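You operate a simulated robot arm through the tools that you are given. There is no shell and no other tool.

Carry out the task below with a simulated robot arm. There is one attempt and no reset: what you move stays moved.

TASK
Plug the mixer in and try it with two presses of pulse.
Fine: slide the socket cover open; plug into the cream-dot outlet with the socket switch off, then switch on; switch off after the presses.

It is judged by the outcome, as a careful person would: the job done as asked, and still so three seconds after it is handed in. It fails if anything else is knocked over, pushed out of place, dropped, spilled or broken. A push-on lid holds only when it is set on centred and level and pressed home; a screw cap is set on level and turned clockwise until tight.

THE ROBOT
A 6-joint arm with a two-finger parallel gripper, fixed in place. Base frame: the origin is at the foot of the arm, x ahead of it, y to its left, z up; the work surface is at about z = 0. Lengths are in cm, angles in degrees, forces in N, time in s.
With the tool pointing down near the work surface it reaches from about 14 to 58 cm from the base axis. Its first joint turns from -66.0 to 66.0 degrees. Payload 2.1 kg.
The TCP is the grasp point between the finger pads, 3 cm short of the fingertips. In the tool frame z runs along the fingers and y along their closing line. Largest opening 9.4 cm; finger width 2.8, thickness 1; the body of the gripper, 5 by 9.6 cm, starts 5.5 cm behind the TCP.
Orientation is that of the tool frame in the base frame, as a unit quaternion [w, x, y, z]. With the fingers straight down and closing along the base's y, the tool's x points along the base's -x, its y along +y and its z along -z.

THE INTERFACE
- The arm moves only by the tool arm_command. Its argument "commands" is a list of rows, each a list of 6 numbers: the shift along the tool's x, y, z in cm, then the turn, a rotation vector about the tool's x, y, z in degrees. In form: [[dx, dy, dz, ax, ay, az], ...]. A call has 1 to 20 rows; each row is the pose to reach, as a shift and turn from the pose commanded when the call began, along the tool's axes at that moment. "gripper" is the finger opening in cm, from 0 to 9.4, set as the call begins (left out, the last holds). A row lasts 0.2 s, in which the tool goes at most 5 cm and 8.6 degrees; a call with a longer step from one row to the next is refused whole, and so is a gripper value outside its range. A pose out of reach is approached as far as the arm can. The call stops where the force on the tool passes 90 N (or 10 N more than at its start, if that is more) or the arm is blocked; 0.2 s more then pass. The fingers move at their own pace (about 7.2 cm/s each) and stop on an object; they squeeze with about 20 N. The grip force told is the motor's: it shows also when the fingers shut on nothing. Time passes only in rows, and 0.2 s behind the last, so rows that repeat a pose let the fingers close. It gives the time, the measured TCP pose, the force on the tool (base axes), the opening and the grip force at its end, in the units of the frame above (readings bear some noise), with the torque about the TCP (base axes, N m) and any sound that the robot's microphone picked up, and new pictures: "views" is both (left out), scene, wrist or none.
- Cameras (640 x 400 px; columns grow to the right, rows downward): "scene" is fixed at [6.99, -37.81, 50.02]; the picture's right is [0.66, -0.75, 0.00], its down [-0.32, -0.28, -0.90] and it looks along [0.68, 0.60, -0.43] (base axes); focal length 258 px, centre (320, 200). "wrist" rides on the gripper at [7.6, 1.4, -10.3] in the tool frame; the picture's right is [-0.18, 0.98, 0.00], its down [-0.75, -0.14, -0.64] and it looks along [-0.63, -0.12, 0.77] (tool axes); focal length 243 px, centre (320, 200). There is no depth. A picture from a camera that has moved, and an enlarged one, comes with that camera's place and axes in the base frame and with its lens.
- zoom(camera, box): a new picture of the part [left, top, right, bottom] of that camera's present view, enlarged. It takes no simulated time.
- finish_job(): hands the job in; it is judged then, once.

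Nothing tells you positions but the pictures and the camera data. Unless the task says otherwise, let go and move clear before handing in.

The tools are called after "Emit:" by a JSON object that holds its "name" and its "arguments". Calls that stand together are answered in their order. arm_command: Moves the arm, as the interface text tells. Its arguments: {"type":"object","properties":{"commands":{"type":"array"},"gripper":{"type":"number"},"views":{"type":"string","enum":["both","scene","wrist","none"]}},"required":["commands"]} The other tools are called the same way: zoom (camera, box) takes an enlarged picture of a part of a camera's view; finish_job () hands the job in.

At the start:

```text
time: 0.0
ee_pos: [33.83, 5.19, 37.07]
tool_rot: [0.0, 0.0, 1.0, 0.0]
contact_force: [-0.1, 0.2, 0.1]
moment: [0.03, -0.02, 0.0]
grip_width: 9.41
grip_force: 0.0
```

scene: 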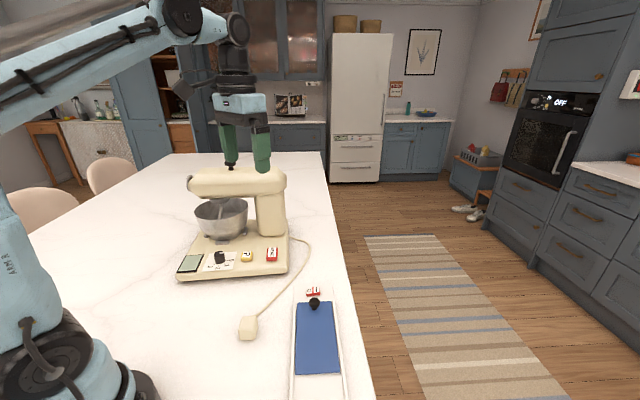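
wrist: 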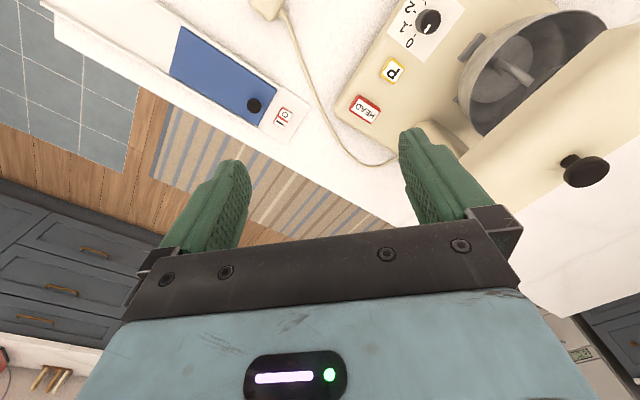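

I see a stand mixer with a control panel, a plug on a cord lying on the table, and a socket strip with a blue sliding cover, a black knob and a red rocker switch. I'll zoom in to read the details before moving.

Emit:
{"name": "zoom", "arguments": {"camera": "scene", "box": [160, 160, 300, 290]}}

Emit:
{"name": "zoom", "arguments": {"camera": "scene", "box": [220, 270, 380, 400]}}

Emit:
{"name": "zoom", "arguments": {"camera": "wrist", "box": [130, 0, 470, 200]}}

```text
3.08 times, centred on (230, 225) of scene
camera zoom: at [6.99, -37.81, 50.02], right [0.66, -0.75, 0.0], down [-0.32, -0.28, -0.9], along [0.68, 0.6, -0.43], focal length 795 px, centre (597, 123)
```

zoom: 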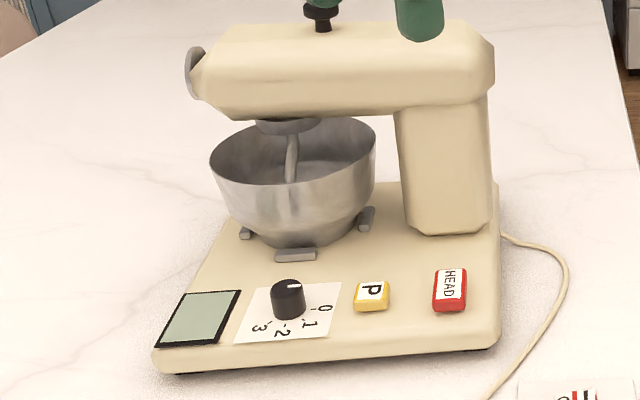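

```text
3.08 times, centred on (300, 335) of scene
camera zoom: at [6.99, -37.81, 50.02], right [0.66, -0.75, 0.0], down [-0.32, -0.28, -0.9], along [0.68, 0.6, -0.43], focal length 795 px, centre (382, -215)
```

zoom: 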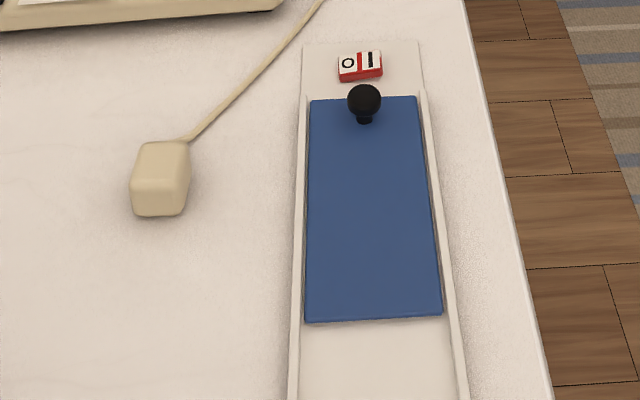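

```text
1.88 times, centred on (300, 100) of wrist
camera zoom: at [26.26, 6.62, 47.27], right [0.18, 0.98, 0.0], down [0.75, -0.14, 0.64], along [0.63, -0.12, -0.77], focal length 457 px, centre (358, 388)
```

zoom: 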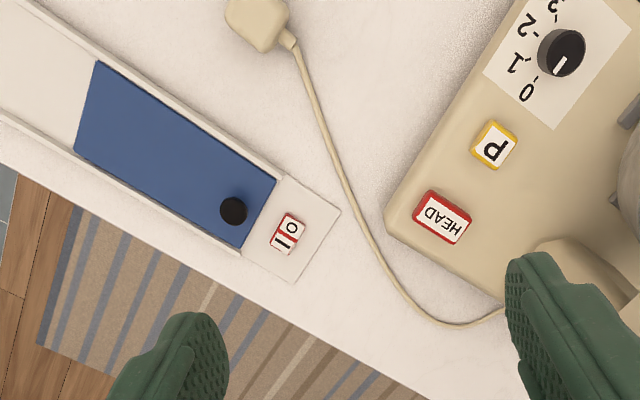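

The strip runs diagonally, about 45° to the base axes. I put the cover knob near (39, -7.8), the switch near (42.4, -3.9), and the P button near (37.3, 16.2, 5). I'll move above the cover, turned to line up with the strip, for a closer look.

Emit:
{"name": "arm_command", "arguments": {"commands": [[0, -4, 0, 0, 0, -7.5], [0, -8, 1, 0, 0, -15], [0, -12, 3, 0, 0, -22.5], [0, -14, 7, 0, 0, -30], [0, -15, 11, 0, 0, -37.5], [0, -15, 15, 0, 0, -45], [0, -15, 15, 0, 0, -45]], "gripper": 4}}

```text
time: 1.6
ee_pos: [33.98, -9.65, 22.1]
tool_rot: [0.0, -0.384, 0.923, 0.0]
contact_force: [-0.8, -0.3, -0.1]
moment: [-0.02, 0.01, 0.02]
grip_width: 3.96
grip_force: 0.0
camera wrist: at [27.54, -14.04, 32.24], right [-0.57, 0.82, 0.0], down [0.63, 0.43, 0.64], along [0.53, 0.36, -0.77], focal length 243 px, centre (320, 200)
```

scene: 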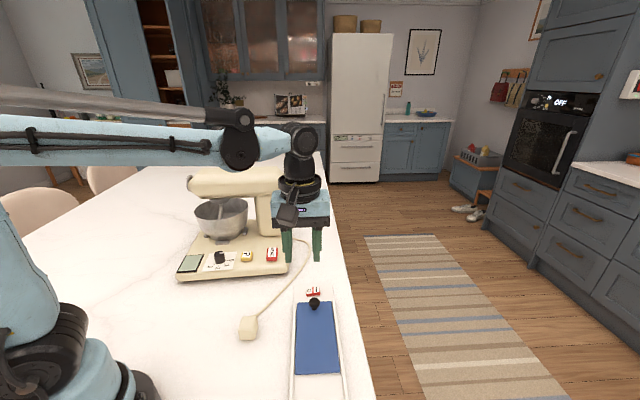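
wrist: 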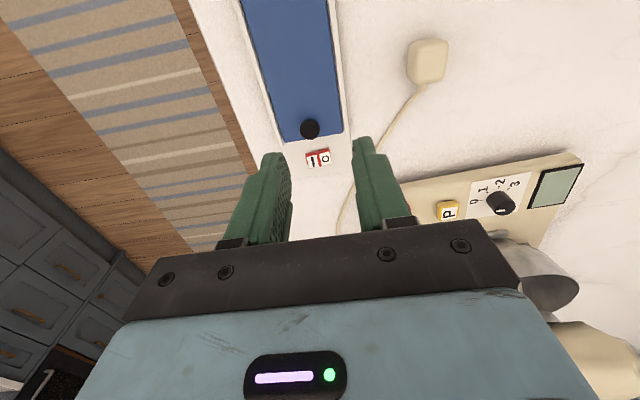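

The arm is now aligned with the strip. I'll zoom in on the knob, switch and plug.

Emit:
{"name": "zoom", "arguments": {"camera": "wrist", "box": [230, 0, 470, 180]}}

Emit:
{"name": "zoom", "arguments": {"camera": "wrist", "box": [290, 110, 350, 180]}}

Emit:
{"name": "zoom", "arguments": {"camera": "scene", "box": [280, 270, 350, 330]}}

Emit:
{"name": "zoom", "arguments": {"camera": "scene", "box": [220, 290, 290, 350]}}

```text
2.22 times, centred on (350, 90) of wrist
camera zoom: at [27.54, -14.04, 32.24], right [-0.57, 0.82, 0.0], down [0.63, 0.43, 0.64], along [0.53, 0.36, -0.77], focal length 539 px, centre (253, 444)
```

zoom: 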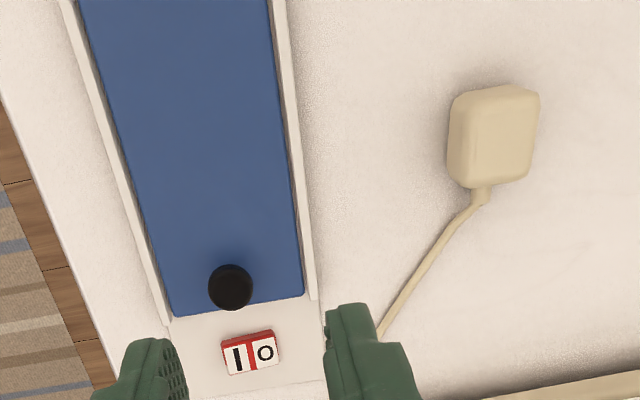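

```text
5.71 times, centred on (320, 145) of wrist
camera zoom: at [27.54, -14.04, 32.24], right [-0.57, 0.82, 0.0], down [0.63, 0.43, 0.64], along [0.53, 0.36, -0.77], focal length 1386 px, centre (320, 514)
```

zoom: 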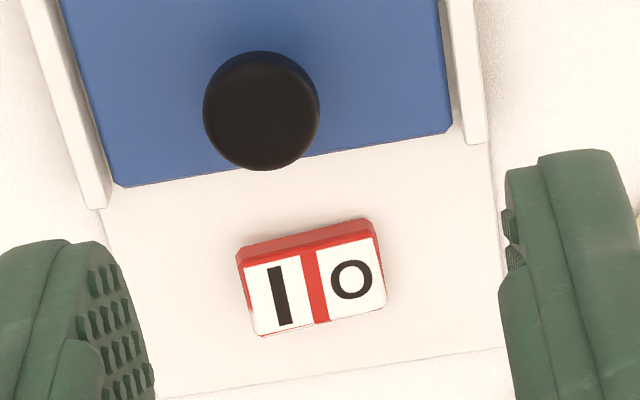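

```text
6.67 times, centred on (315, 300) of scene
camera zoom: at [6.99, -37.81, 50.02], right [0.66, -0.75, 0.0], down [-0.32, -0.28, -0.9], along [0.68, 0.6, -0.43], focal length 1722 px, centre (353, -467)
```

zoom: 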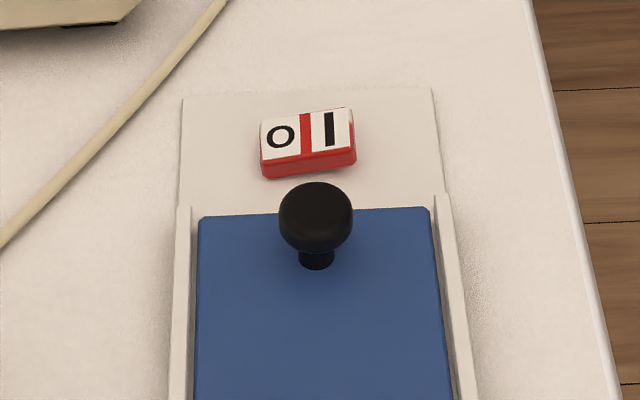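

```text
6.67 times, centred on (255, 320) of scene
camera zoom: at [6.99, -37.81, 50.02], right [0.66, -0.75, 0.0], down [-0.32, -0.28, -0.9], along [0.68, 0.6, -0.43], focal length 1722 px, centre (753, -600)
```

zoom: 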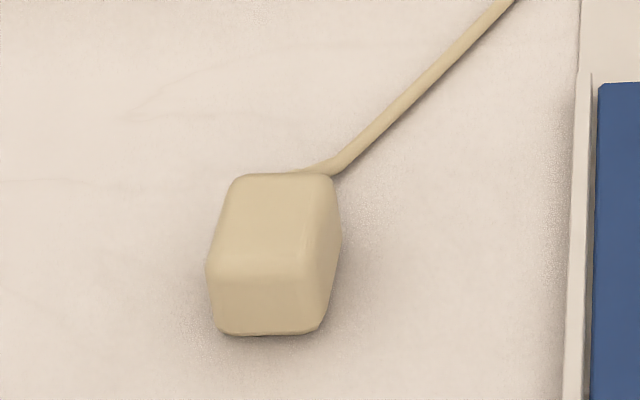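

The rocker's O side looks pressed, so the switch appears to be off. I'll hover over the knob at (38.7, -8.0) with the fingers open about 5 cm and check alignment.

Emit:
{"name": "arm_command", "arguments": {"commands": [[-1.6, -0.7, 2, 0, 0, 0], [-3.2, -1.4, 5, 0, 0, 0], [-4.72, -2.16, 8, 0, 0, 0], [-4.72, -2.16, 11, 0, 0, 0], [-4.72, -2.16, 11, 0, 0, 0]], "gripper": 5.2}}

```text
time: 2.8
ee_pos: [38.84, -7.82, 10.99]
tool_rot: [0.0, -0.384, 0.923, 0.0]
contact_force: [0.0, 1.3, 0.2]
moment: [0.02, -0.01, -0.03]
grip_width: 5.18
grip_force: 0.1
camera wrist: at [32.41, -12.2, 21.15], right [-0.57, 0.82, 0.0], down [0.63, 0.43, 0.64], along [0.53, 0.36, -0.77], focal length 243 px, centre (320, 200)
```

scene: 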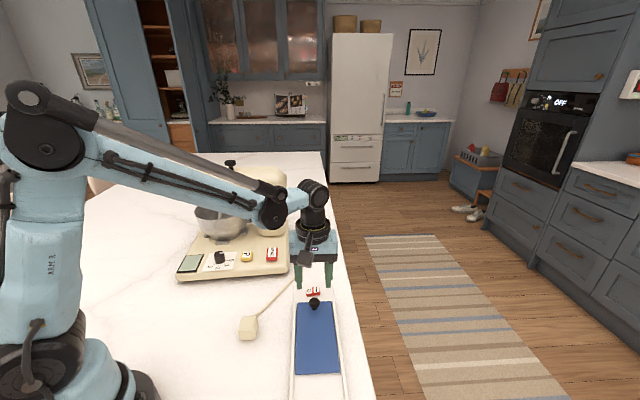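
wrist: 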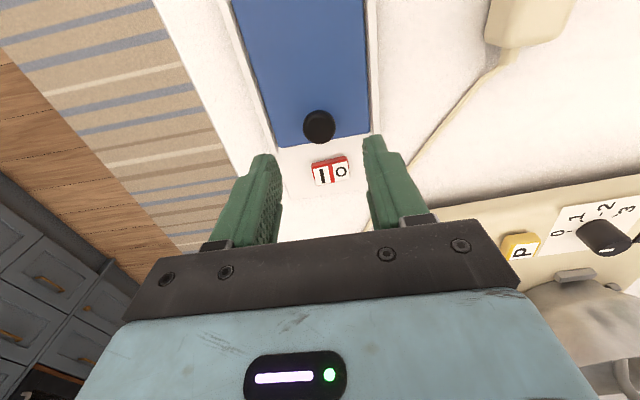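

The knob sits right between the fingers, about 0.2 cm toward the base. I'll descend carefully and close on it.

Emit:
{"name": "arm_command", "arguments": {"commands": [[0.2, -0.05, 2, 0, 0, 0], [0.2, -0.05, 4, 0, 0, 0], [0.2, -0.05, 5, 0, 0, 0], [0.2, -0.05, 5.6, 0, 0, 0], [0.2, -0.05, 5.6, 0, 0, 0]]}}

Emit:
{"name": "zoom", "arguments": {"camera": "scene", "box": [270, 250, 360, 330]}}

```text
time: 4.0
ee_pos: [38.63, -8.2, 5.44]
tool_rot: [0.001, -0.382, 0.924, 0.0]
contact_force: [0.3, -0.1, 0.1]
moment: [0.01, 0.0, 0.0]
grip_width: 5.21
grip_force: 0.1
camera wrist: at [32.26, -12.62, 15.63], right [-0.57, 0.82, 0.0], down [0.63, 0.43, 0.64], along [0.53, 0.36, -0.77], focal length 243 px, centre (320, 200)
```

scene: 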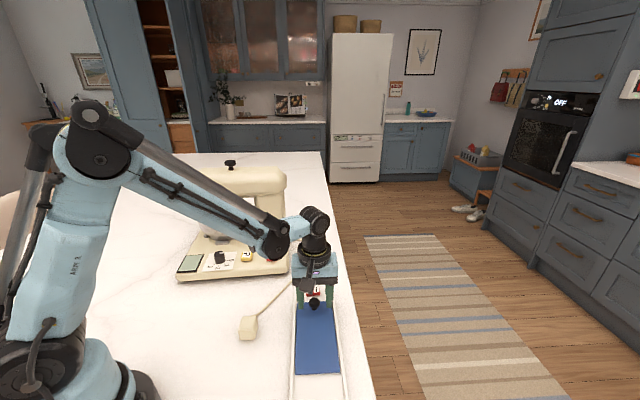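
wrist: 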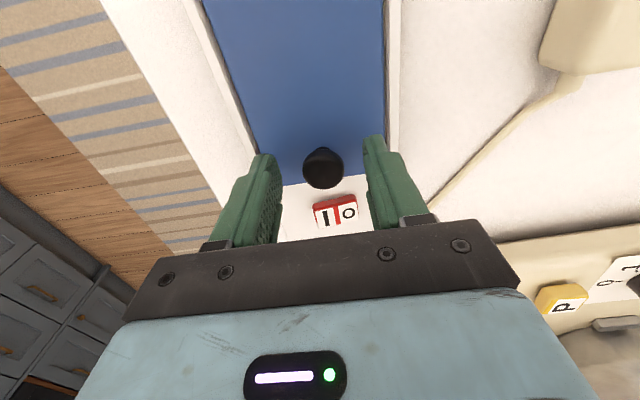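

```text
5.00 times, centred on (315, 290) of scene
camera zoom: at [6.99, -37.81, 50.02], right [0.66, -0.75, 0.0], down [-0.32, -0.28, -0.9], along [0.68, 0.6, -0.43], focal length 1291 px, centre (345, -250)
```

zoom: 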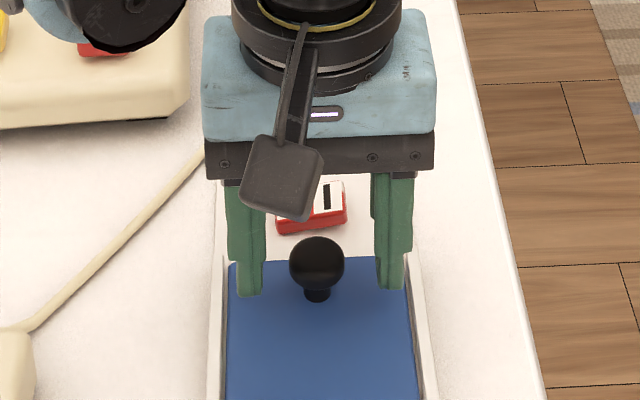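

The fingers straddle the knob with the tips just above the cover. I'll close on it.

Emit:
{"name": "arm_command", "arguments": {"commands": [[0, 0, 0, 0, 0, 0], [0, 0, 0, 0, 0, 0], [0, 0, 0, 0, 0, 0]], "gripper": 1.5}}

Emit:
{"name": "zoom", "arguments": {"camera": "scene", "box": [270, 250, 360, 330]}}

```text
time: 4.8
ee_pos: [38.55, -8.17, 5.55]
tool_rot: [-0.001, -0.383, 0.924, 0.002]
contact_force: [-10.5, 8.7, -3.0]
moment: [0.18, 0.2, 0.07]
grip_width: 2.52
grip_force: 44.6
camera wrist: at [32.22, -12.57, 15.64], right [-0.57, 0.82, 0.0], down [0.63, 0.43, 0.64], along [0.53, 0.36, -0.77], focal length 243 px, centre (320, 200)
```

scene: 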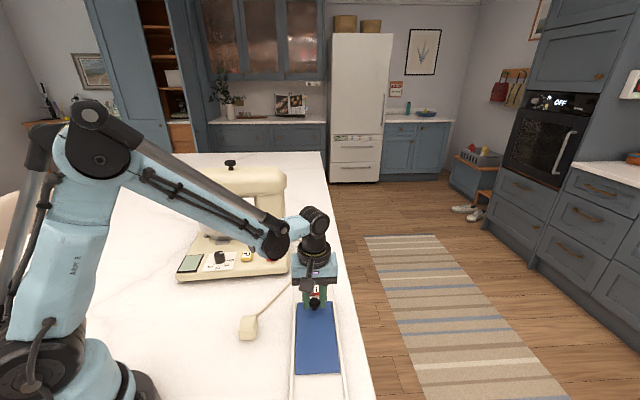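
wrist: 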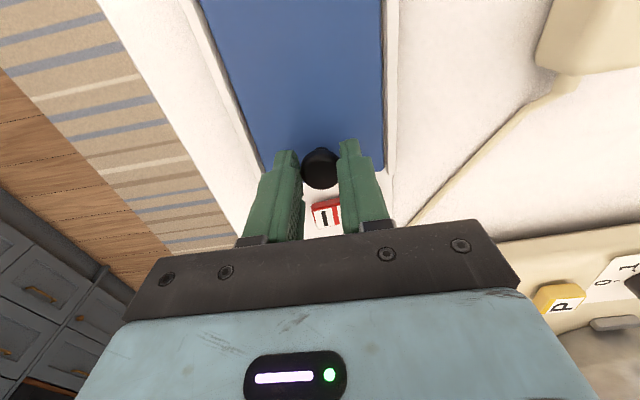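

```text
5.00 times, centred on (315, 290) of scene
camera zoom: at [7.0, -37.81, 50.02], right [0.66, -0.75, 0.0], down [-0.32, -0.28, -0.9], along [0.68, 0.6, -0.43], focal length 1291 px, centre (345, -250)
```

zoom: 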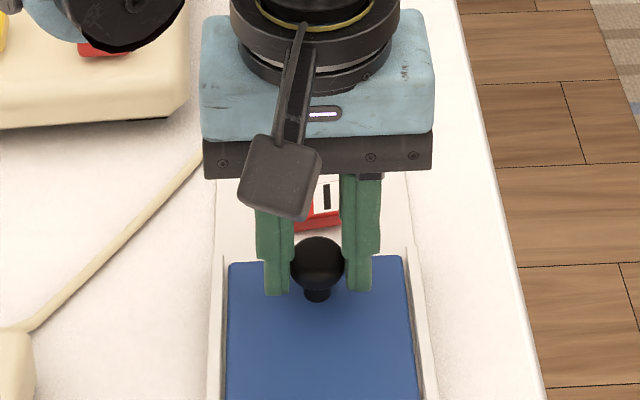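

The knob is held at 2.5 cm, with about 13 N of side load. I'll slide the cover away from the switch, easing the offset slightly.

Emit:
{"name": "arm_command", "arguments": {"commands": [[0.5, 0.1, 0, 0, 0, 0], [1.5, 0.15, 0, 0, 0, 0], [3, 0.15, 0, 0, 0, 0], [4.5, 0.15, 0, 0, 0, 0], [6, 0.15, 0, 0, 0, 0], [6, 0.15, 0, 0, 0, 0]]}}

```text
time: 6.2
ee_pos: [34.26, -12.39, 5.44]
tool_rot: [-0.001, -0.383, 0.924, 0.001]
contact_force: [-6.6, 6.8, -39.9]
moment: [0.03, 0.15, 0.05]
grip_width: 2.5
grip_force: 44.9
camera wrist: at [27.98, -16.76, 15.67], right [-0.57, 0.82, 0.0], down [0.63, 0.43, 0.64], along [0.53, 0.36, -0.77], focal length 243 px, centre (320, 200)
```

scene: 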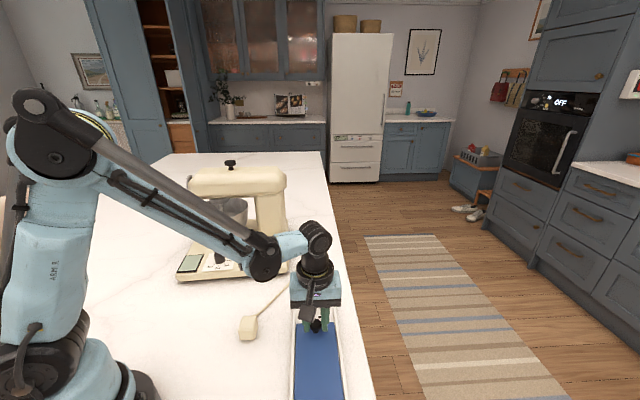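
wrist: 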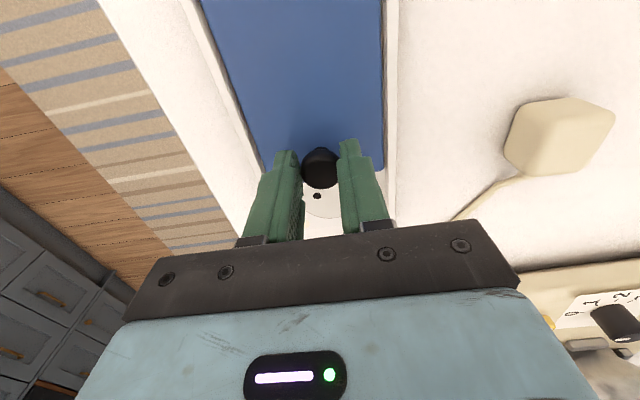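

The cover is sliding and the first outlet holes are showing. The tool reads 40 N of vertical load, so I'll ease down slightly and keep sliding.

Emit:
{"name": "arm_command", "arguments": {"commands": [[0, 0.05, 0.15, 0, 0, 0], [1.0, 0.05, 0.2, 0, 0, 0], [2.5, 0.05, 0.2, 0, 0, 0], [4, 0.05, 0.2, 0, 0, 0], [5, 0.05, 0.2, 0, 0, 0], [5, 0.05, 0.2, 0, 0, 0]]}}

```text
time: 7.6
ee_pos: [30.79, -15.86, 5.22]
tool_rot: [0.001, -0.382, 0.924, -0.003]
contact_force: [11.8, -13.5, 39.2]
moment: [0.02, -0.61, -0.12]
grip_width: 2.53
grip_force: 44.9
camera wrist: at [24.42, -20.2, 15.46], right [-0.56, 0.83, 0.0], down [0.63, 0.44, 0.64], along [0.53, 0.36, -0.77], focal length 243 px, centre (320, 200)
```

scene: 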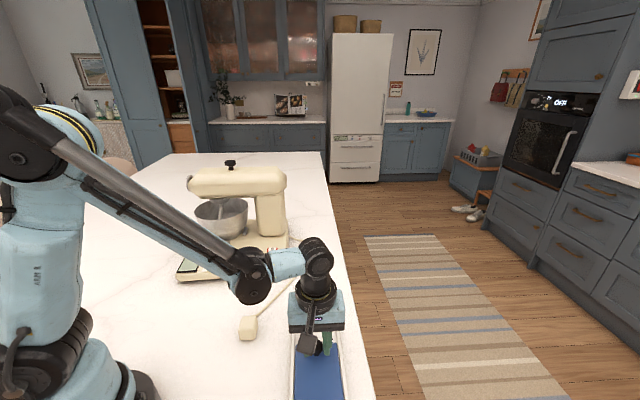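
wrist: 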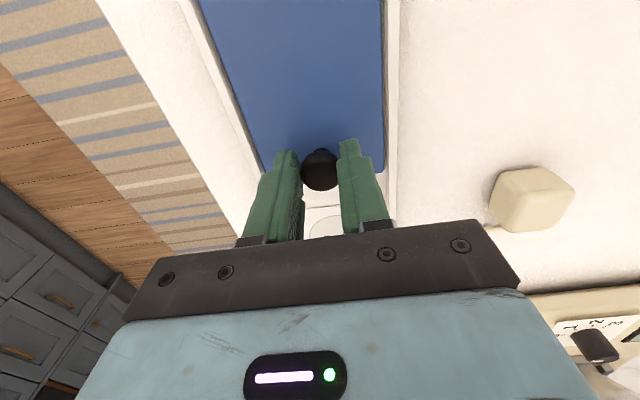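

The load has reversed, so I'll set the height in between and continue. A second outlet is starting to appear.

Emit:
{"name": "arm_command", "arguments": {"commands": [[0.2, -0.08, -0.1, 0, 0, 0], [1.5, -0.08, -0.1, 0, 0, 0], [3, -0.08, -0.1, 0, 0, 0], [4.0, -0.08, -0.1, 0, 0, 0], [4.0, -0.08, -0.1, 0, 0, 0]]}}

```text
time: 8.8
ee_pos: [28.0, -18.66, 5.38]
tool_rot: [0.0, -0.382, 0.924, -0.001]
contact_force: [11.7, -11.2, -38.7]
moment: [-0.21, -0.04, -0.06]
grip_width: 2.56
grip_force: 45.2
camera wrist: at [21.63, -23.05, 15.5], right [-0.57, 0.82, 0.0], down [0.63, 0.43, 0.64], along [0.53, 0.36, -0.77], focal length 243 px, centre (320, 200)
```

scene: 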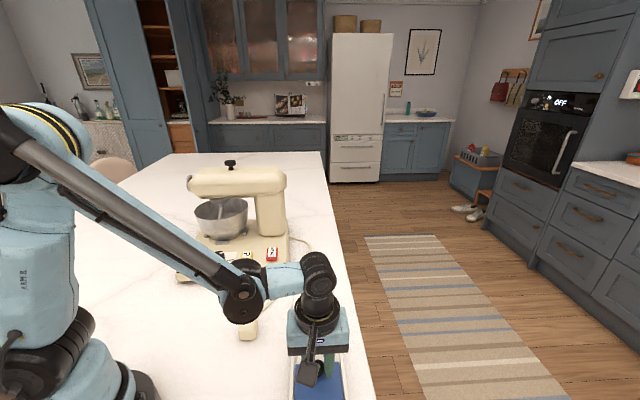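
wrist: 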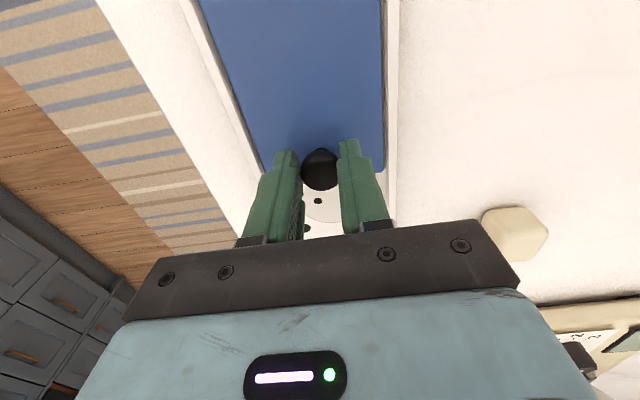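

The second outlet is coming into view. I'll keep sliding in small steps toward the end stop.

Emit:
{"name": "arm_command", "arguments": {"commands": [[0.5, 0.03, 0.05, 0, 0, 0], [1.2, 0.03, 0.05, 0, 0, 0], [2, 0.03, 0.05, 0, 0, 0], [2.5, 0.03, 0.05, 0, 0, 0], [3, 0.03, 0.05, 0, 0, 0]]}}

```text
time: 10.0
ee_pos: [26.14, -20.49, 5.43]
tool_rot: [0.007, -0.385, 0.923, 0.002]
contact_force: [36.9, 19.5, 5.4]
moment: [0.37, -0.74, 0.0]
grip_width: 2.56
grip_force: 45.3
camera wrist: at [19.68, -25.07, 15.45], right [-0.57, 0.82, 0.0], down [0.62, 0.43, 0.65], along [0.54, 0.37, -0.76], focal length 243 px, centre (320, 200)
```

scene: 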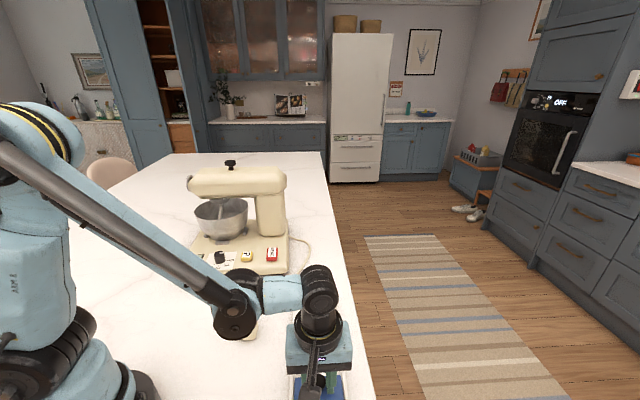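
wrist: 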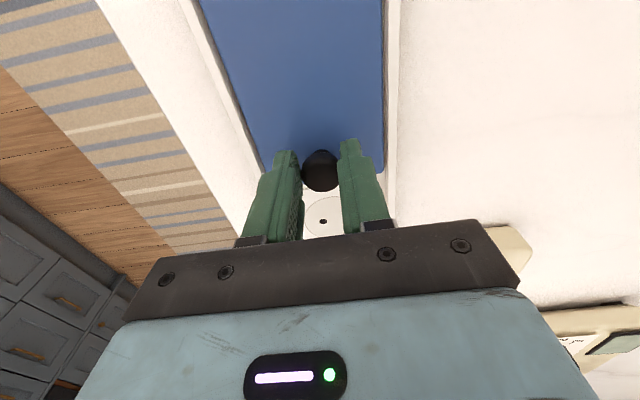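

There is about 40 N of resistance along the slide, so the cover seems to be at its end stop. I'll relax the push, release, lift, and look at the outlets.

Emit:
{"name": "arm_command", "arguments": {"commands": [[-0.25, 0, 0, 0, 0, 0], [-0.25, 0, 0, 0, 0, 0]], "views": "none"}}

Emit:
{"name": "arm_command", "arguments": {"commands": [[0, 0, 0, 0, 0, 0], [0, 0, 0, 0, 0, 0], [0, 0, -3, 0, 0, 0], [0, 0, -7, 0, 0, 0], [-1, 0, -11, 0, 0, 0], [-4, 0, -15, 0, 0, 0], [-7, 0, -18, 0, 0, 0], [-7, 0, -18, 0, 0, 0]], "gripper": 5.2}}

```text
time: 10.6
ee_pos: [26.16, -20.49, 5.31]
tool_rot: [0.005, -0.383, 0.924, 0.0]
contact_force: [24.8, 6.2, 18.9]
moment: [0.87, -1.22, -0.08]
grip_width: 2.54
grip_force: 44.3
```

```text
time: 12.4
ee_pos: [30.94, -15.54, 23.47]
tool_rot: [0.0, -0.383, 0.924, 0.0]
contact_force: [-0.4, 0.5, -0.5]
moment: [-0.02, -0.02, 0.01]
grip_width: 5.2
grip_force: 0.0
camera wrist: at [24.68, -19.98, 33.71], right [-0.57, 0.82, 0.0], down [0.63, 0.43, 0.64], along [0.53, 0.36, -0.77], focal length 243 px, centre (320, 200)
```

scene: 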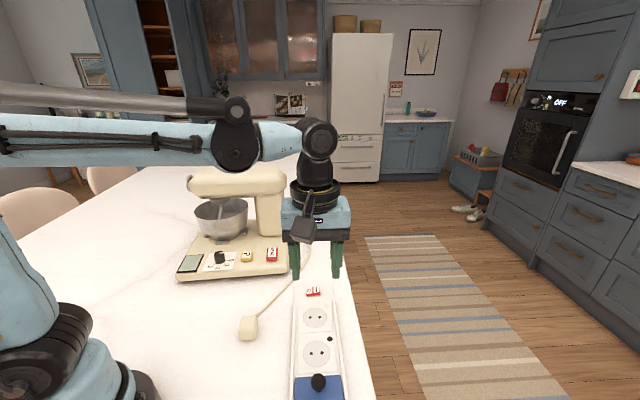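
wrist: 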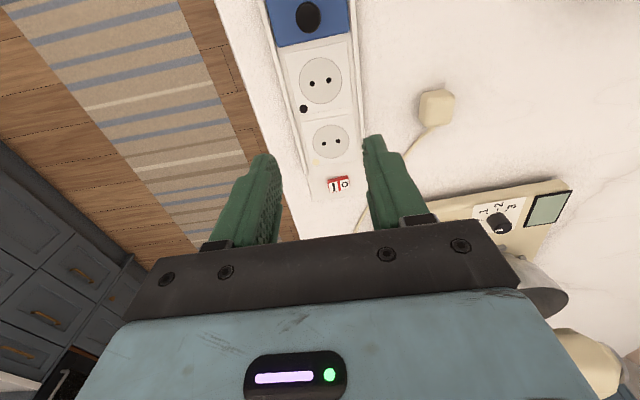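

Emit:
{"name": "zoom", "arguments": {"camera": "wrist", "box": [260, 20, 390, 200]}}

Emit:
{"name": "zoom", "arguments": {"camera": "scene", "box": [280, 280, 360, 400]}}

Emit:
{"name": "zoom", "arguments": {"camera": "wrist", "box": [390, 70, 470, 150]}}

```text
2.22 times, centred on (325, 110) of wrist
camera zoom: at [24.68, -19.98, 33.71], right [-0.57, 0.82, 0.0], down [0.63, 0.43, 0.64], along [0.53, 0.36, -0.77], focal length 539 px, centre (309, 400)
```

zoom: 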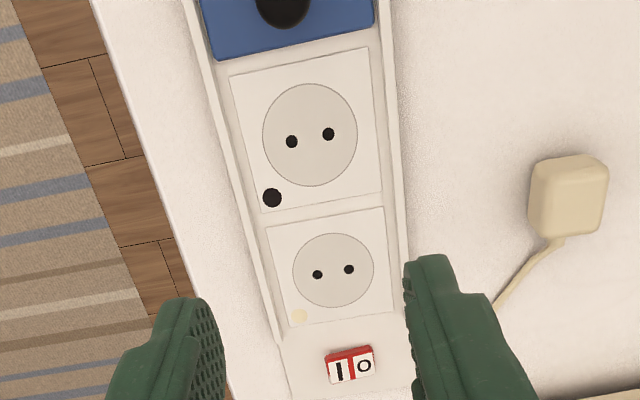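

```text
3.33 times, centred on (320, 340) of scene
camera zoom: at [7.0, -37.81, 50.02], right [0.66, -0.75, 0.0], down [-0.32, -0.28, -0.9], along [0.68, 0.6, -0.43], focal length 861 px, centre (320, -267)
```

zoom: 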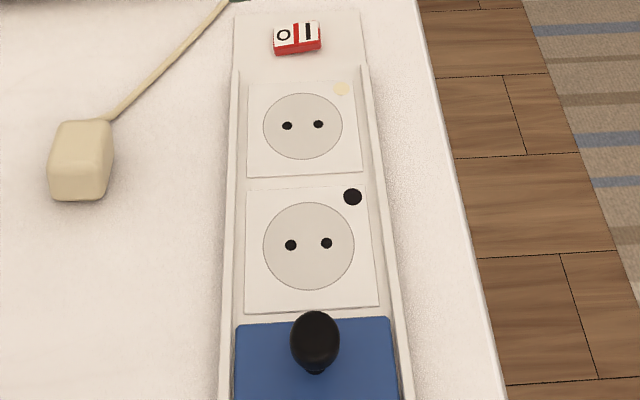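

```text
5.00 times, centred on (430, 110) of wrist
camera zoom: at [24.68, -19.98, 33.71], right [-0.57, 0.82, 0.0], down [0.63, 0.43, 0.64], along [0.53, 0.36, -0.77], focal length 1213 px, centre (-230, 650)
```

zoom: 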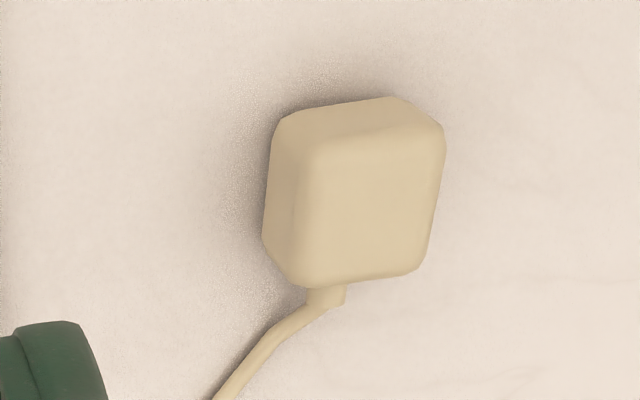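

The cover is fully open. The cream-dot outlet is the one nearer the switch, around (37.2, -9.55), with its holes across the strip. The plug seems to stand on downward prongs at about (25.3, -2.1), roughly aligned with the strip. I'll move above it for a closer look.

Emit:
{"name": "arm_command", "arguments": {"commands": [[-1.2, 3, 0, 0, 0, 0], [-2.5, 6.5, 1, 0, 0, 0], [-4, 10, 3, 0, 0, 0], [-5.5, 13.5, 5, 0, 0, 0], [-5.5, 13.5, 8.5, 0, 0, 0], [-5.5, 13.5, 8.5, 0, 0, 0]], "gripper": 6}}

Emit:
{"name": "zoom", "arguments": {"camera": "wrist", "box": [240, 60, 400, 200]}}

Emit:
{"name": "zoom", "arguments": {"camera": "scene", "box": [220, 280, 300, 350]}}

```text
time: 13.8
ee_pos: [25.39, -2.24, 14.78]
tool_rot: [0.0, -0.382, 0.924, -0.001]
contact_force: [0.2, 1.0, 0.7]
moment: [0.01, 0.03, 0.04]
grip_width: 6.02
grip_force: 0.0
camera wrist: at [19.02, -6.65, 25.02], right [-0.57, 0.82, 0.0], down [0.63, 0.43, 0.64], along [0.53, 0.36, -0.77], focal length 243 px, centre (320, 200)
```

scene: 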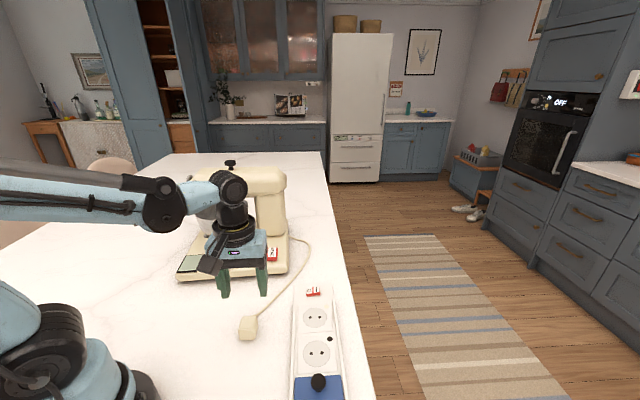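
wrist: 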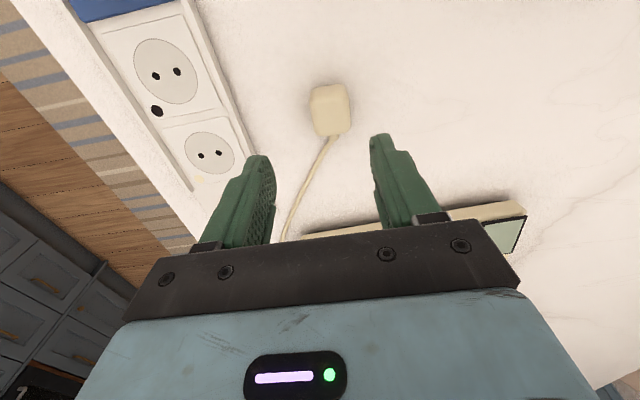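

```text
2.86 times, centred on (320, 130) of wrist
camera zoom: at [19.02, -6.65, 25.02], right [-0.57, 0.82, 0.0], down [0.63, 0.43, 0.64], along [0.53, 0.36, -0.77], focal length 693 px, centre (320, 400)
```

zoom: 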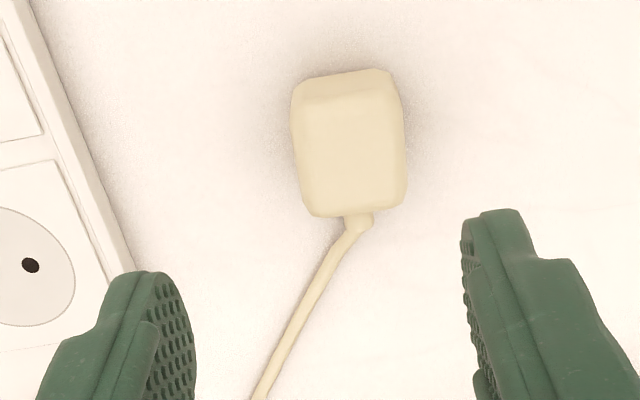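

```text
5.71 times, centred on (260, 315) of scene
camera zoom: at [6.99, -37.81, 50.02], right [0.66, -0.75, 0.0], down [-0.32, -0.28, -0.9], along [0.68, 0.6, -0.43], focal length 1476 px, centre (663, -457)
```

zoom: 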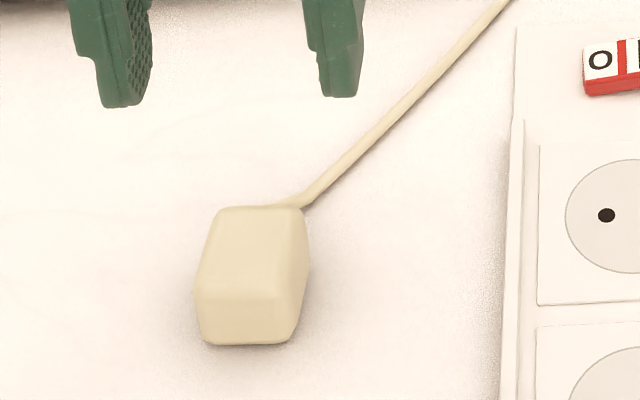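

The plug is nearly under the gripper, centred around (25.15, -1.6) with its top near z = 4. I'll lower to just above it and check centring.

Emit:
{"name": "arm_command", "arguments": {"commands": [[-0.28, 0.62, 2, 0, 0, 0], [-0.28, 0.62, 4, 0, 0, 0], [-0.28, 0.62, 6, 0, 0, 0], [-0.28, 0.62, 6, 0, 0, 0]]}}

Emit:
{"name": "zoom", "arguments": {"camera": "wrist", "box": [220, 100, 420, 240]}}

Emit:
{"name": "zoom", "arguments": {"camera": "scene", "box": [200, 270, 300, 350]}}

```text
time: 14.8
ee_pos: [25.2, -1.51, 8.91]
tool_rot: [0.001, -0.382, 0.924, 0.0]
contact_force: [0.1, 0.6, 0.4]
moment: [0.02, -0.01, 0.03]
grip_width: 6.02
grip_force: 0.0
camera wrist: at [18.76, -5.96, 19.08], right [-0.57, 0.82, 0.0], down [0.63, 0.43, 0.64], along [0.53, 0.36, -0.77], focal length 243 px, centre (320, 200)
```

scene: 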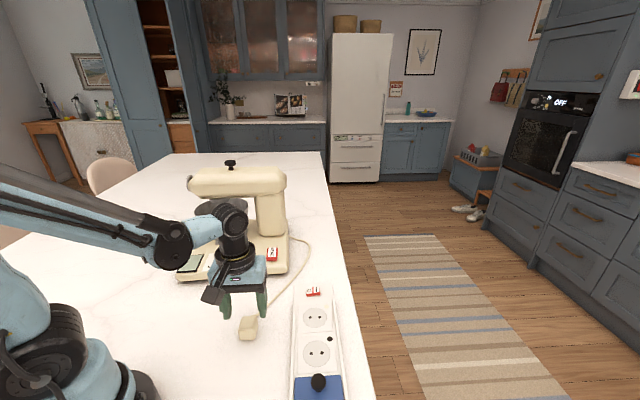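
wrist: 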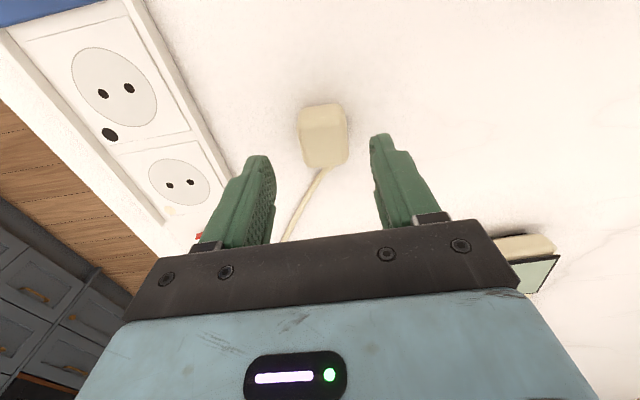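

```text
2.86 times, centred on (320, 170) of wrist
camera zoom: at [18.76, -5.96, 19.08], right [-0.57, 0.82, 0.0], down [0.63, 0.43, 0.64], along [0.53, 0.36, -0.77], focal length 693 px, centre (320, 286)
```

zoom: 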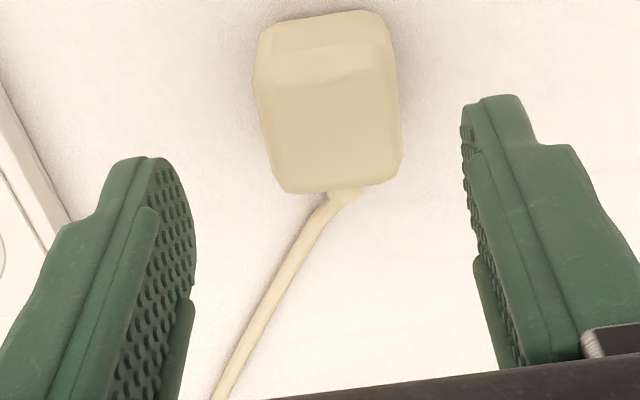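

```text
5.00 times, centred on (250, 310) of scene
camera zoom: at [6.99, -37.81, 50.02], right [0.66, -0.75, 0.0], down [-0.32, -0.28, -0.9], along [0.68, 0.6, -0.43], focal length 1291 px, centre (670, -350)
```

zoom: 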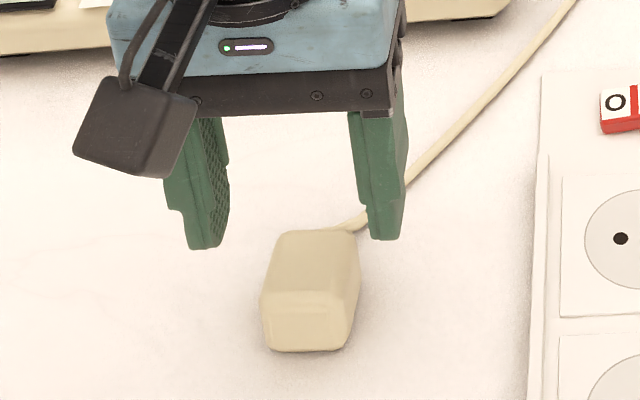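

The plug is centred between the fingers, with its body about 3.6 cm across. I'll descend with the tips at about z = 2, so they stay clear of the outlet plate later, and close on it.

Emit:
{"name": "arm_command", "arguments": {"commands": [[-0.1, 0.14, 1.5, 0, 0, 0], [-0.1, 0.14, 3, 0, 0, 0], [-0.1, 0.14, 3.8, 0, 0, 0], [-0.1, 0.14, 3.8, 0, 0, 0]]}}

Emit:
{"name": "zoom", "arguments": {"camera": "scene", "box": [210, 290, 290, 350]}}

Emit:
{"name": "zoom", "arguments": {"camera": "wrist", "box": [240, 110, 400, 240]}}

```text
time: 15.8
ee_pos: [24.86, -1.42, 5.07]
tool_rot: [0.0, -0.383, 0.924, 0.0]
contact_force: [0.3, 0.3, -0.5]
moment: [-0.02, -0.02, 0.01]
grip_width: 6.0
grip_force: 0.0
camera wrist: at [18.61, -5.87, 15.23], right [-0.57, 0.82, 0.0], down [0.63, 0.43, 0.64], along [0.53, 0.36, -0.77], focal length 243 px, centre (320, 200)
```

scene: 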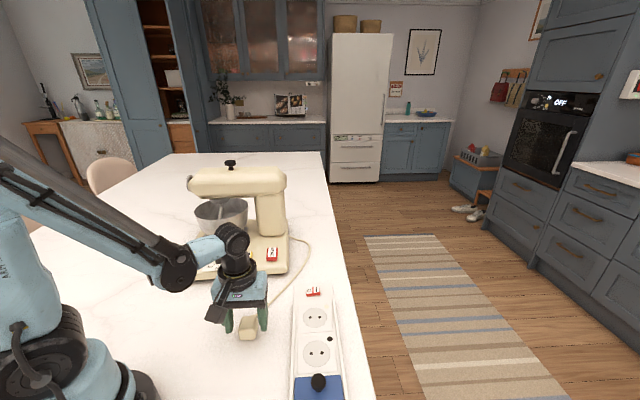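
wrist: 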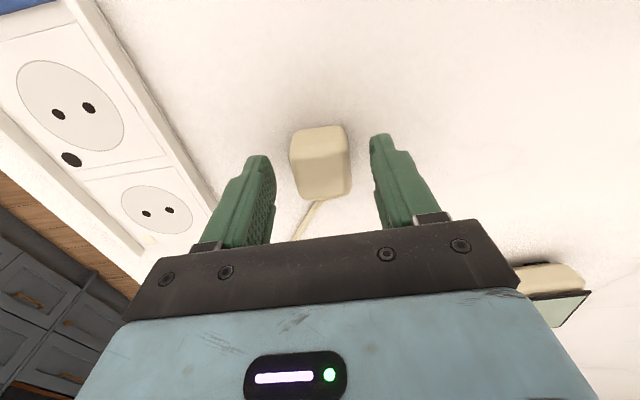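

```text
6.67 times, centred on (250, 320) of scene
camera zoom: at [6.99, -37.81, 50.02], right [0.66, -0.75, 0.0], down [-0.32, -0.28, -0.9], along [0.68, 0.6, -0.43], focal length 1722 px, centre (787, -600)
```

zoom: 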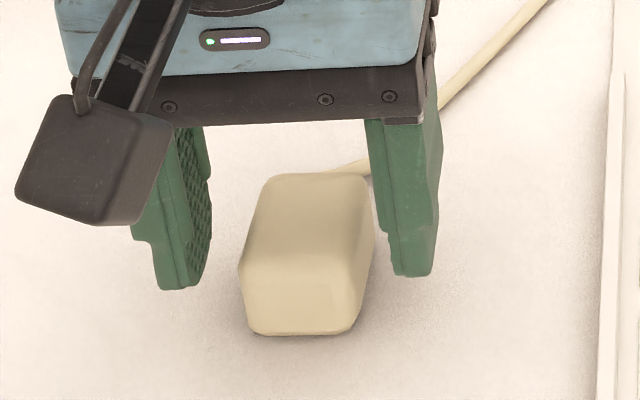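

```text
3.08 times, centred on (320, 175) of wrist
camera zoom: at [18.61, -5.87, 15.23], right [-0.57, 0.82, 0.0], down [0.63, 0.43, 0.64], along [0.53, 0.36, -0.77], focal length 746 px, centre (320, 277)
```

zoom: 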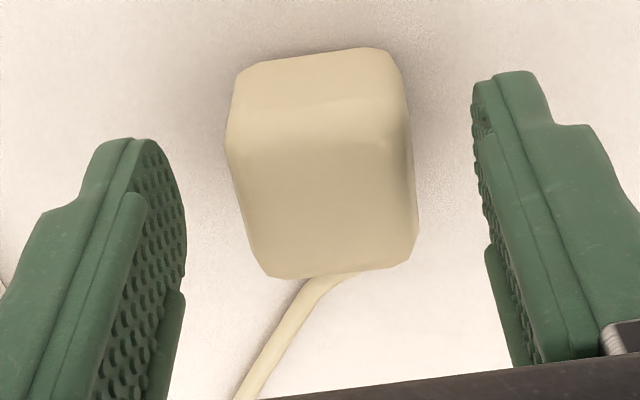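

The fingers straddle the plug evenly. I'll close on it.

Emit:
{"name": "arm_command", "arguments": {"commands": [[0, 0, 0, 0, 0, 0], [0, 0, 0, 0, 0, 0], [0, 0, 0, 0, 0, 0]], "gripper": 2}}

Emit:
{"name": "zoom", "arguments": {"camera": "scene", "box": [210, 290, 290, 350]}}

Emit:
{"name": "zoom", "arguments": {"camera": "wrist", "box": [240, 110, 400, 240]}}

```text
time: 16.6
ee_pos: [24.94, -1.4, 5.18]
tool_rot: [0.0, -0.383, 0.924, 0.0]
contact_force: [-0.3, -0.3, 0.4]
moment: [0.03, 0.01, 0.0]
grip_width: 3.56
grip_force: 20.5
camera wrist: at [18.62, -5.87, 15.25], right [-0.57, 0.82, 0.0], down [0.63, 0.43, 0.64], along [0.53, 0.36, -0.77], focal length 243 px, centre (320, 200)
```

scene: 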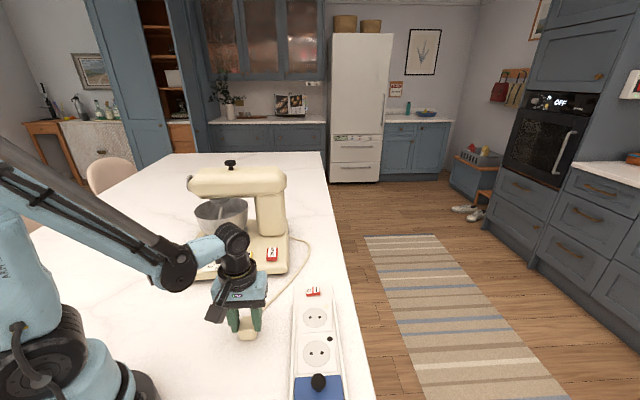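
wrist: 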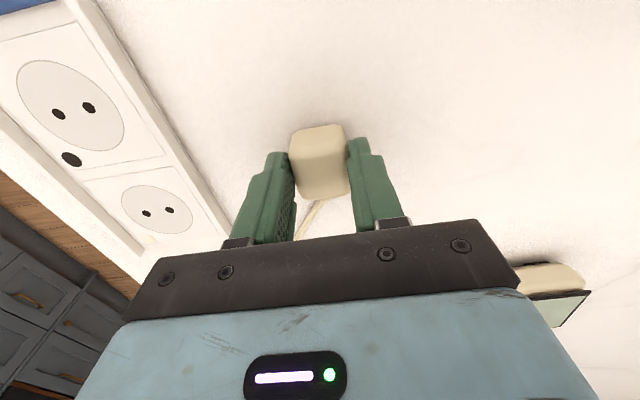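

```text
6.67 times, centred on (250, 320) of scene
camera zoom: at [6.99, -37.81, 50.02], right [0.66, -0.75, 0.0], down [-0.32, -0.28, -0.9], along [0.68, 0.6, -0.43], focal length 1722 px, centre (787, -600)
```

zoom: 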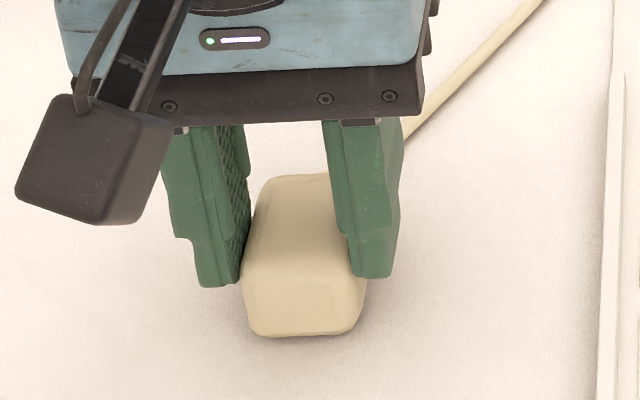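

```text
3.08 times, centred on (320, 175) of wrist
camera zoom: at [18.62, -5.87, 15.25], right [-0.57, 0.82, 0.0], down [0.63, 0.43, 0.64], along [0.53, 0.36, -0.77], focal length 746 px, centre (320, 277)
```

zoom: 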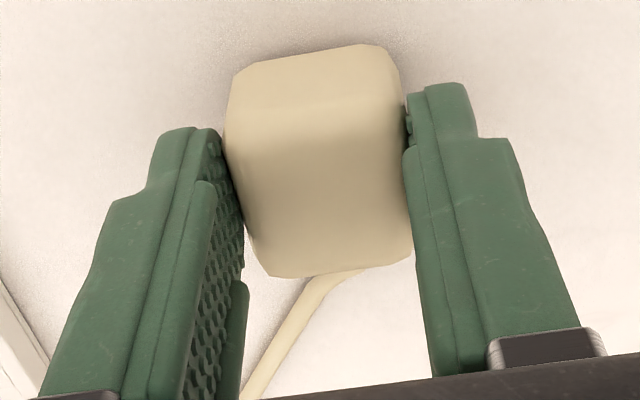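

The plug is held at 3.56 cm. I'll lift it a little and check the prongs and cord.

Emit:
{"name": "arm_command", "arguments": {"commands": [[0, 0, -1, 0, 0, 0], [0, 0, -2.5, 0, 0, 0], [0, 0, -4, 0, 0, 0], [0, 0, -5, 0, 0, 0], [0, 0, -5, 0, 0, 0]]}}

Emit:
{"name": "zoom", "arguments": {"camera": "scene", "box": [200, 270, 300, 350]}}

Emit:
{"name": "zoom", "arguments": {"camera": "wrist", "box": [240, 100, 400, 240]}}

```text
time: 17.8
ee_pos: [25.04, -1.35, 10.1]
tool_rot: [0.0, -0.383, 0.924, 0.0]
contact_force: [-0.5, -1.0, -0.3]
moment: [-0.02, 0.01, -0.05]
grip_width: 3.54
grip_force: 20.0
camera wrist: at [18.62, -5.81, 20.29], right [-0.57, 0.82, 0.0], down [0.63, 0.43, 0.64], along [0.53, 0.36, -0.77], focal length 243 px, centre (320, 200)
```

scene: 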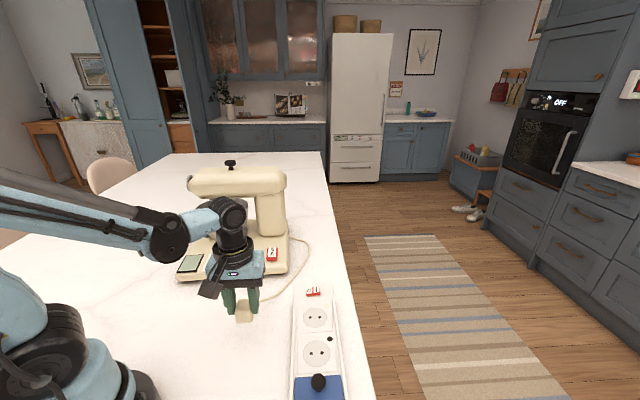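
wrist: 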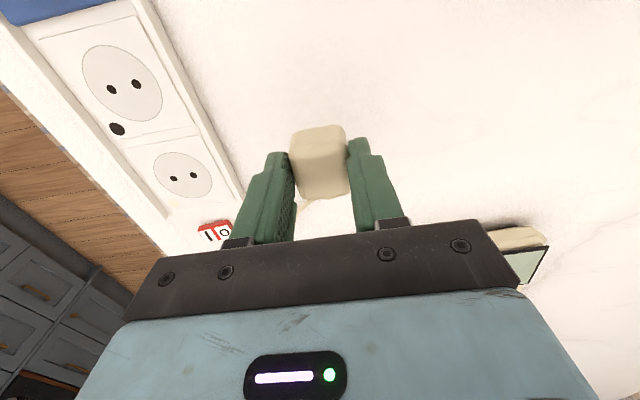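

```text
5.00 times, centred on (250, 310) of scene
camera zoom: at [6.99, -37.81, 50.02], right [0.66, -0.75, 0.0], down [-0.32, -0.28, -0.9], along [0.68, 0.6, -0.43], focal length 1291 px, centre (670, -350)
```

zoom: 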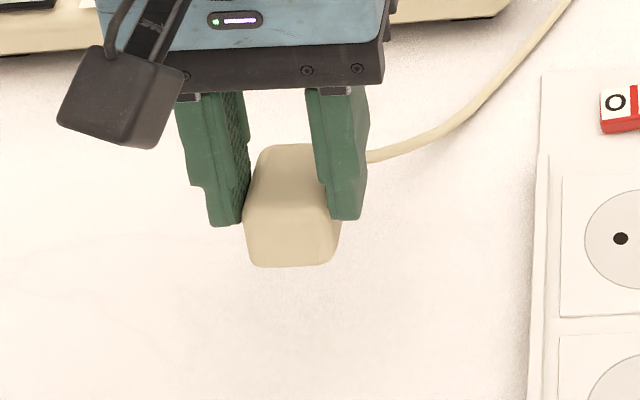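

```text
2.86 times, centred on (320, 170) of wrist
camera zoom: at [18.62, -5.81, 20.29], right [-0.57, 0.82, 0.0], down [0.63, 0.43, 0.64], along [0.53, 0.36, -0.77], focal length 693 px, centre (320, 286)
```

zoom: 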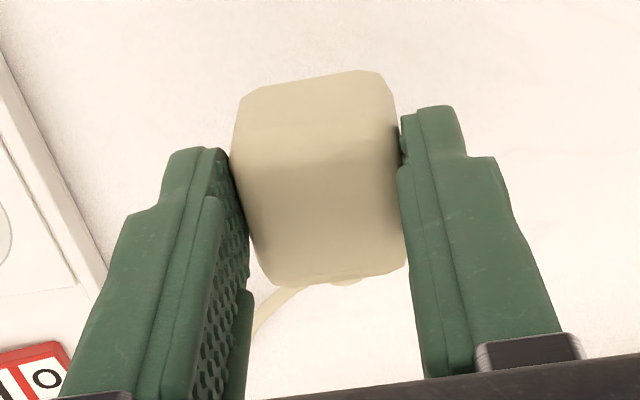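

The prongs, if they point down, are hidden by the body from this angle. I'll raise the plug and tilt it so the fixed camera can see underneath.

Emit:
{"name": "arm_command", "arguments": {"commands": [[0, 0, -1, 0, 7.5, 0], [0, 0, -2, 0, 15, 0], [0, 0, -3, 0, 22.5, 0], [0, 0, -4, 0, 30, 0], [0, 0, -4, 0, 37, 0], [0, 0, -4, 0, 37, 0]]}}

Emit:
{"name": "zoom", "arguments": {"camera": "scene", "box": [200, 250, 300, 330]}}

```text
time: 19.2
ee_pos: [25.3, -2.63, 14.11]
tool_rot: [-0.257, -0.368, 0.886, -0.112]
contact_force: [0.7, 0.4, -1.3]
moment: [0.05, -0.02, 0.0]
grip_width: 3.56
grip_force: 19.5
out of reach, approached as far as the arm can: row 5, 6
camera wrist: at [23.52, -2.28, 26.69], right [-0.59, 0.8, -0.11], down [0.79, 0.6, 0.14], along [0.17, 0.0, -0.98], focal length 243 px, centre (320, 200)
```

scene: 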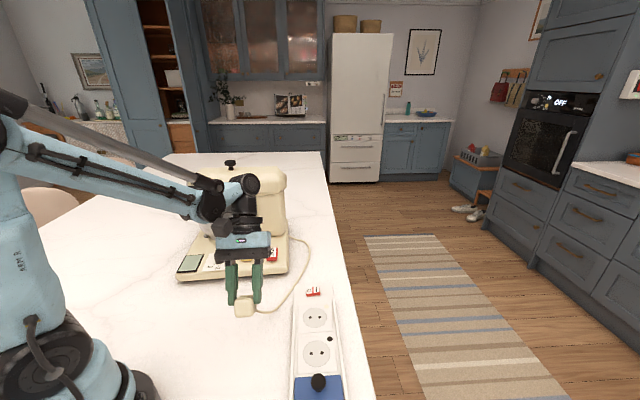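
wrist: 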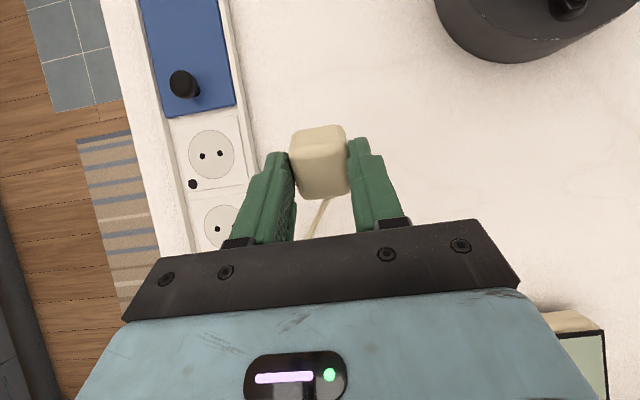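

```text
5.00 times, centred on (250, 290) of scene
camera zoom: at [6.99, -37.81, 50.02], right [0.66, -0.75, 0.0], down [-0.32, -0.28, -0.9], along [0.68, 0.6, -0.43], focal length 1291 px, centre (670, -250)
```

zoom: 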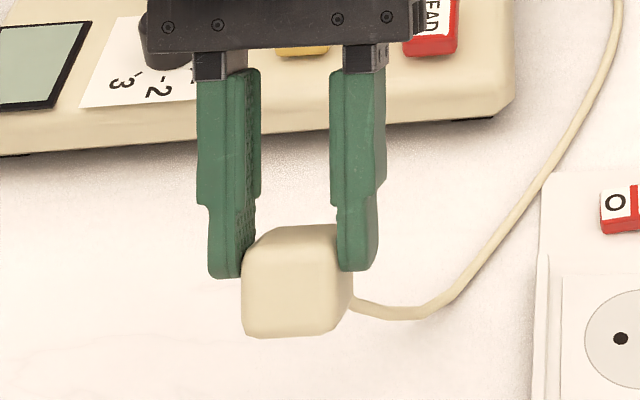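

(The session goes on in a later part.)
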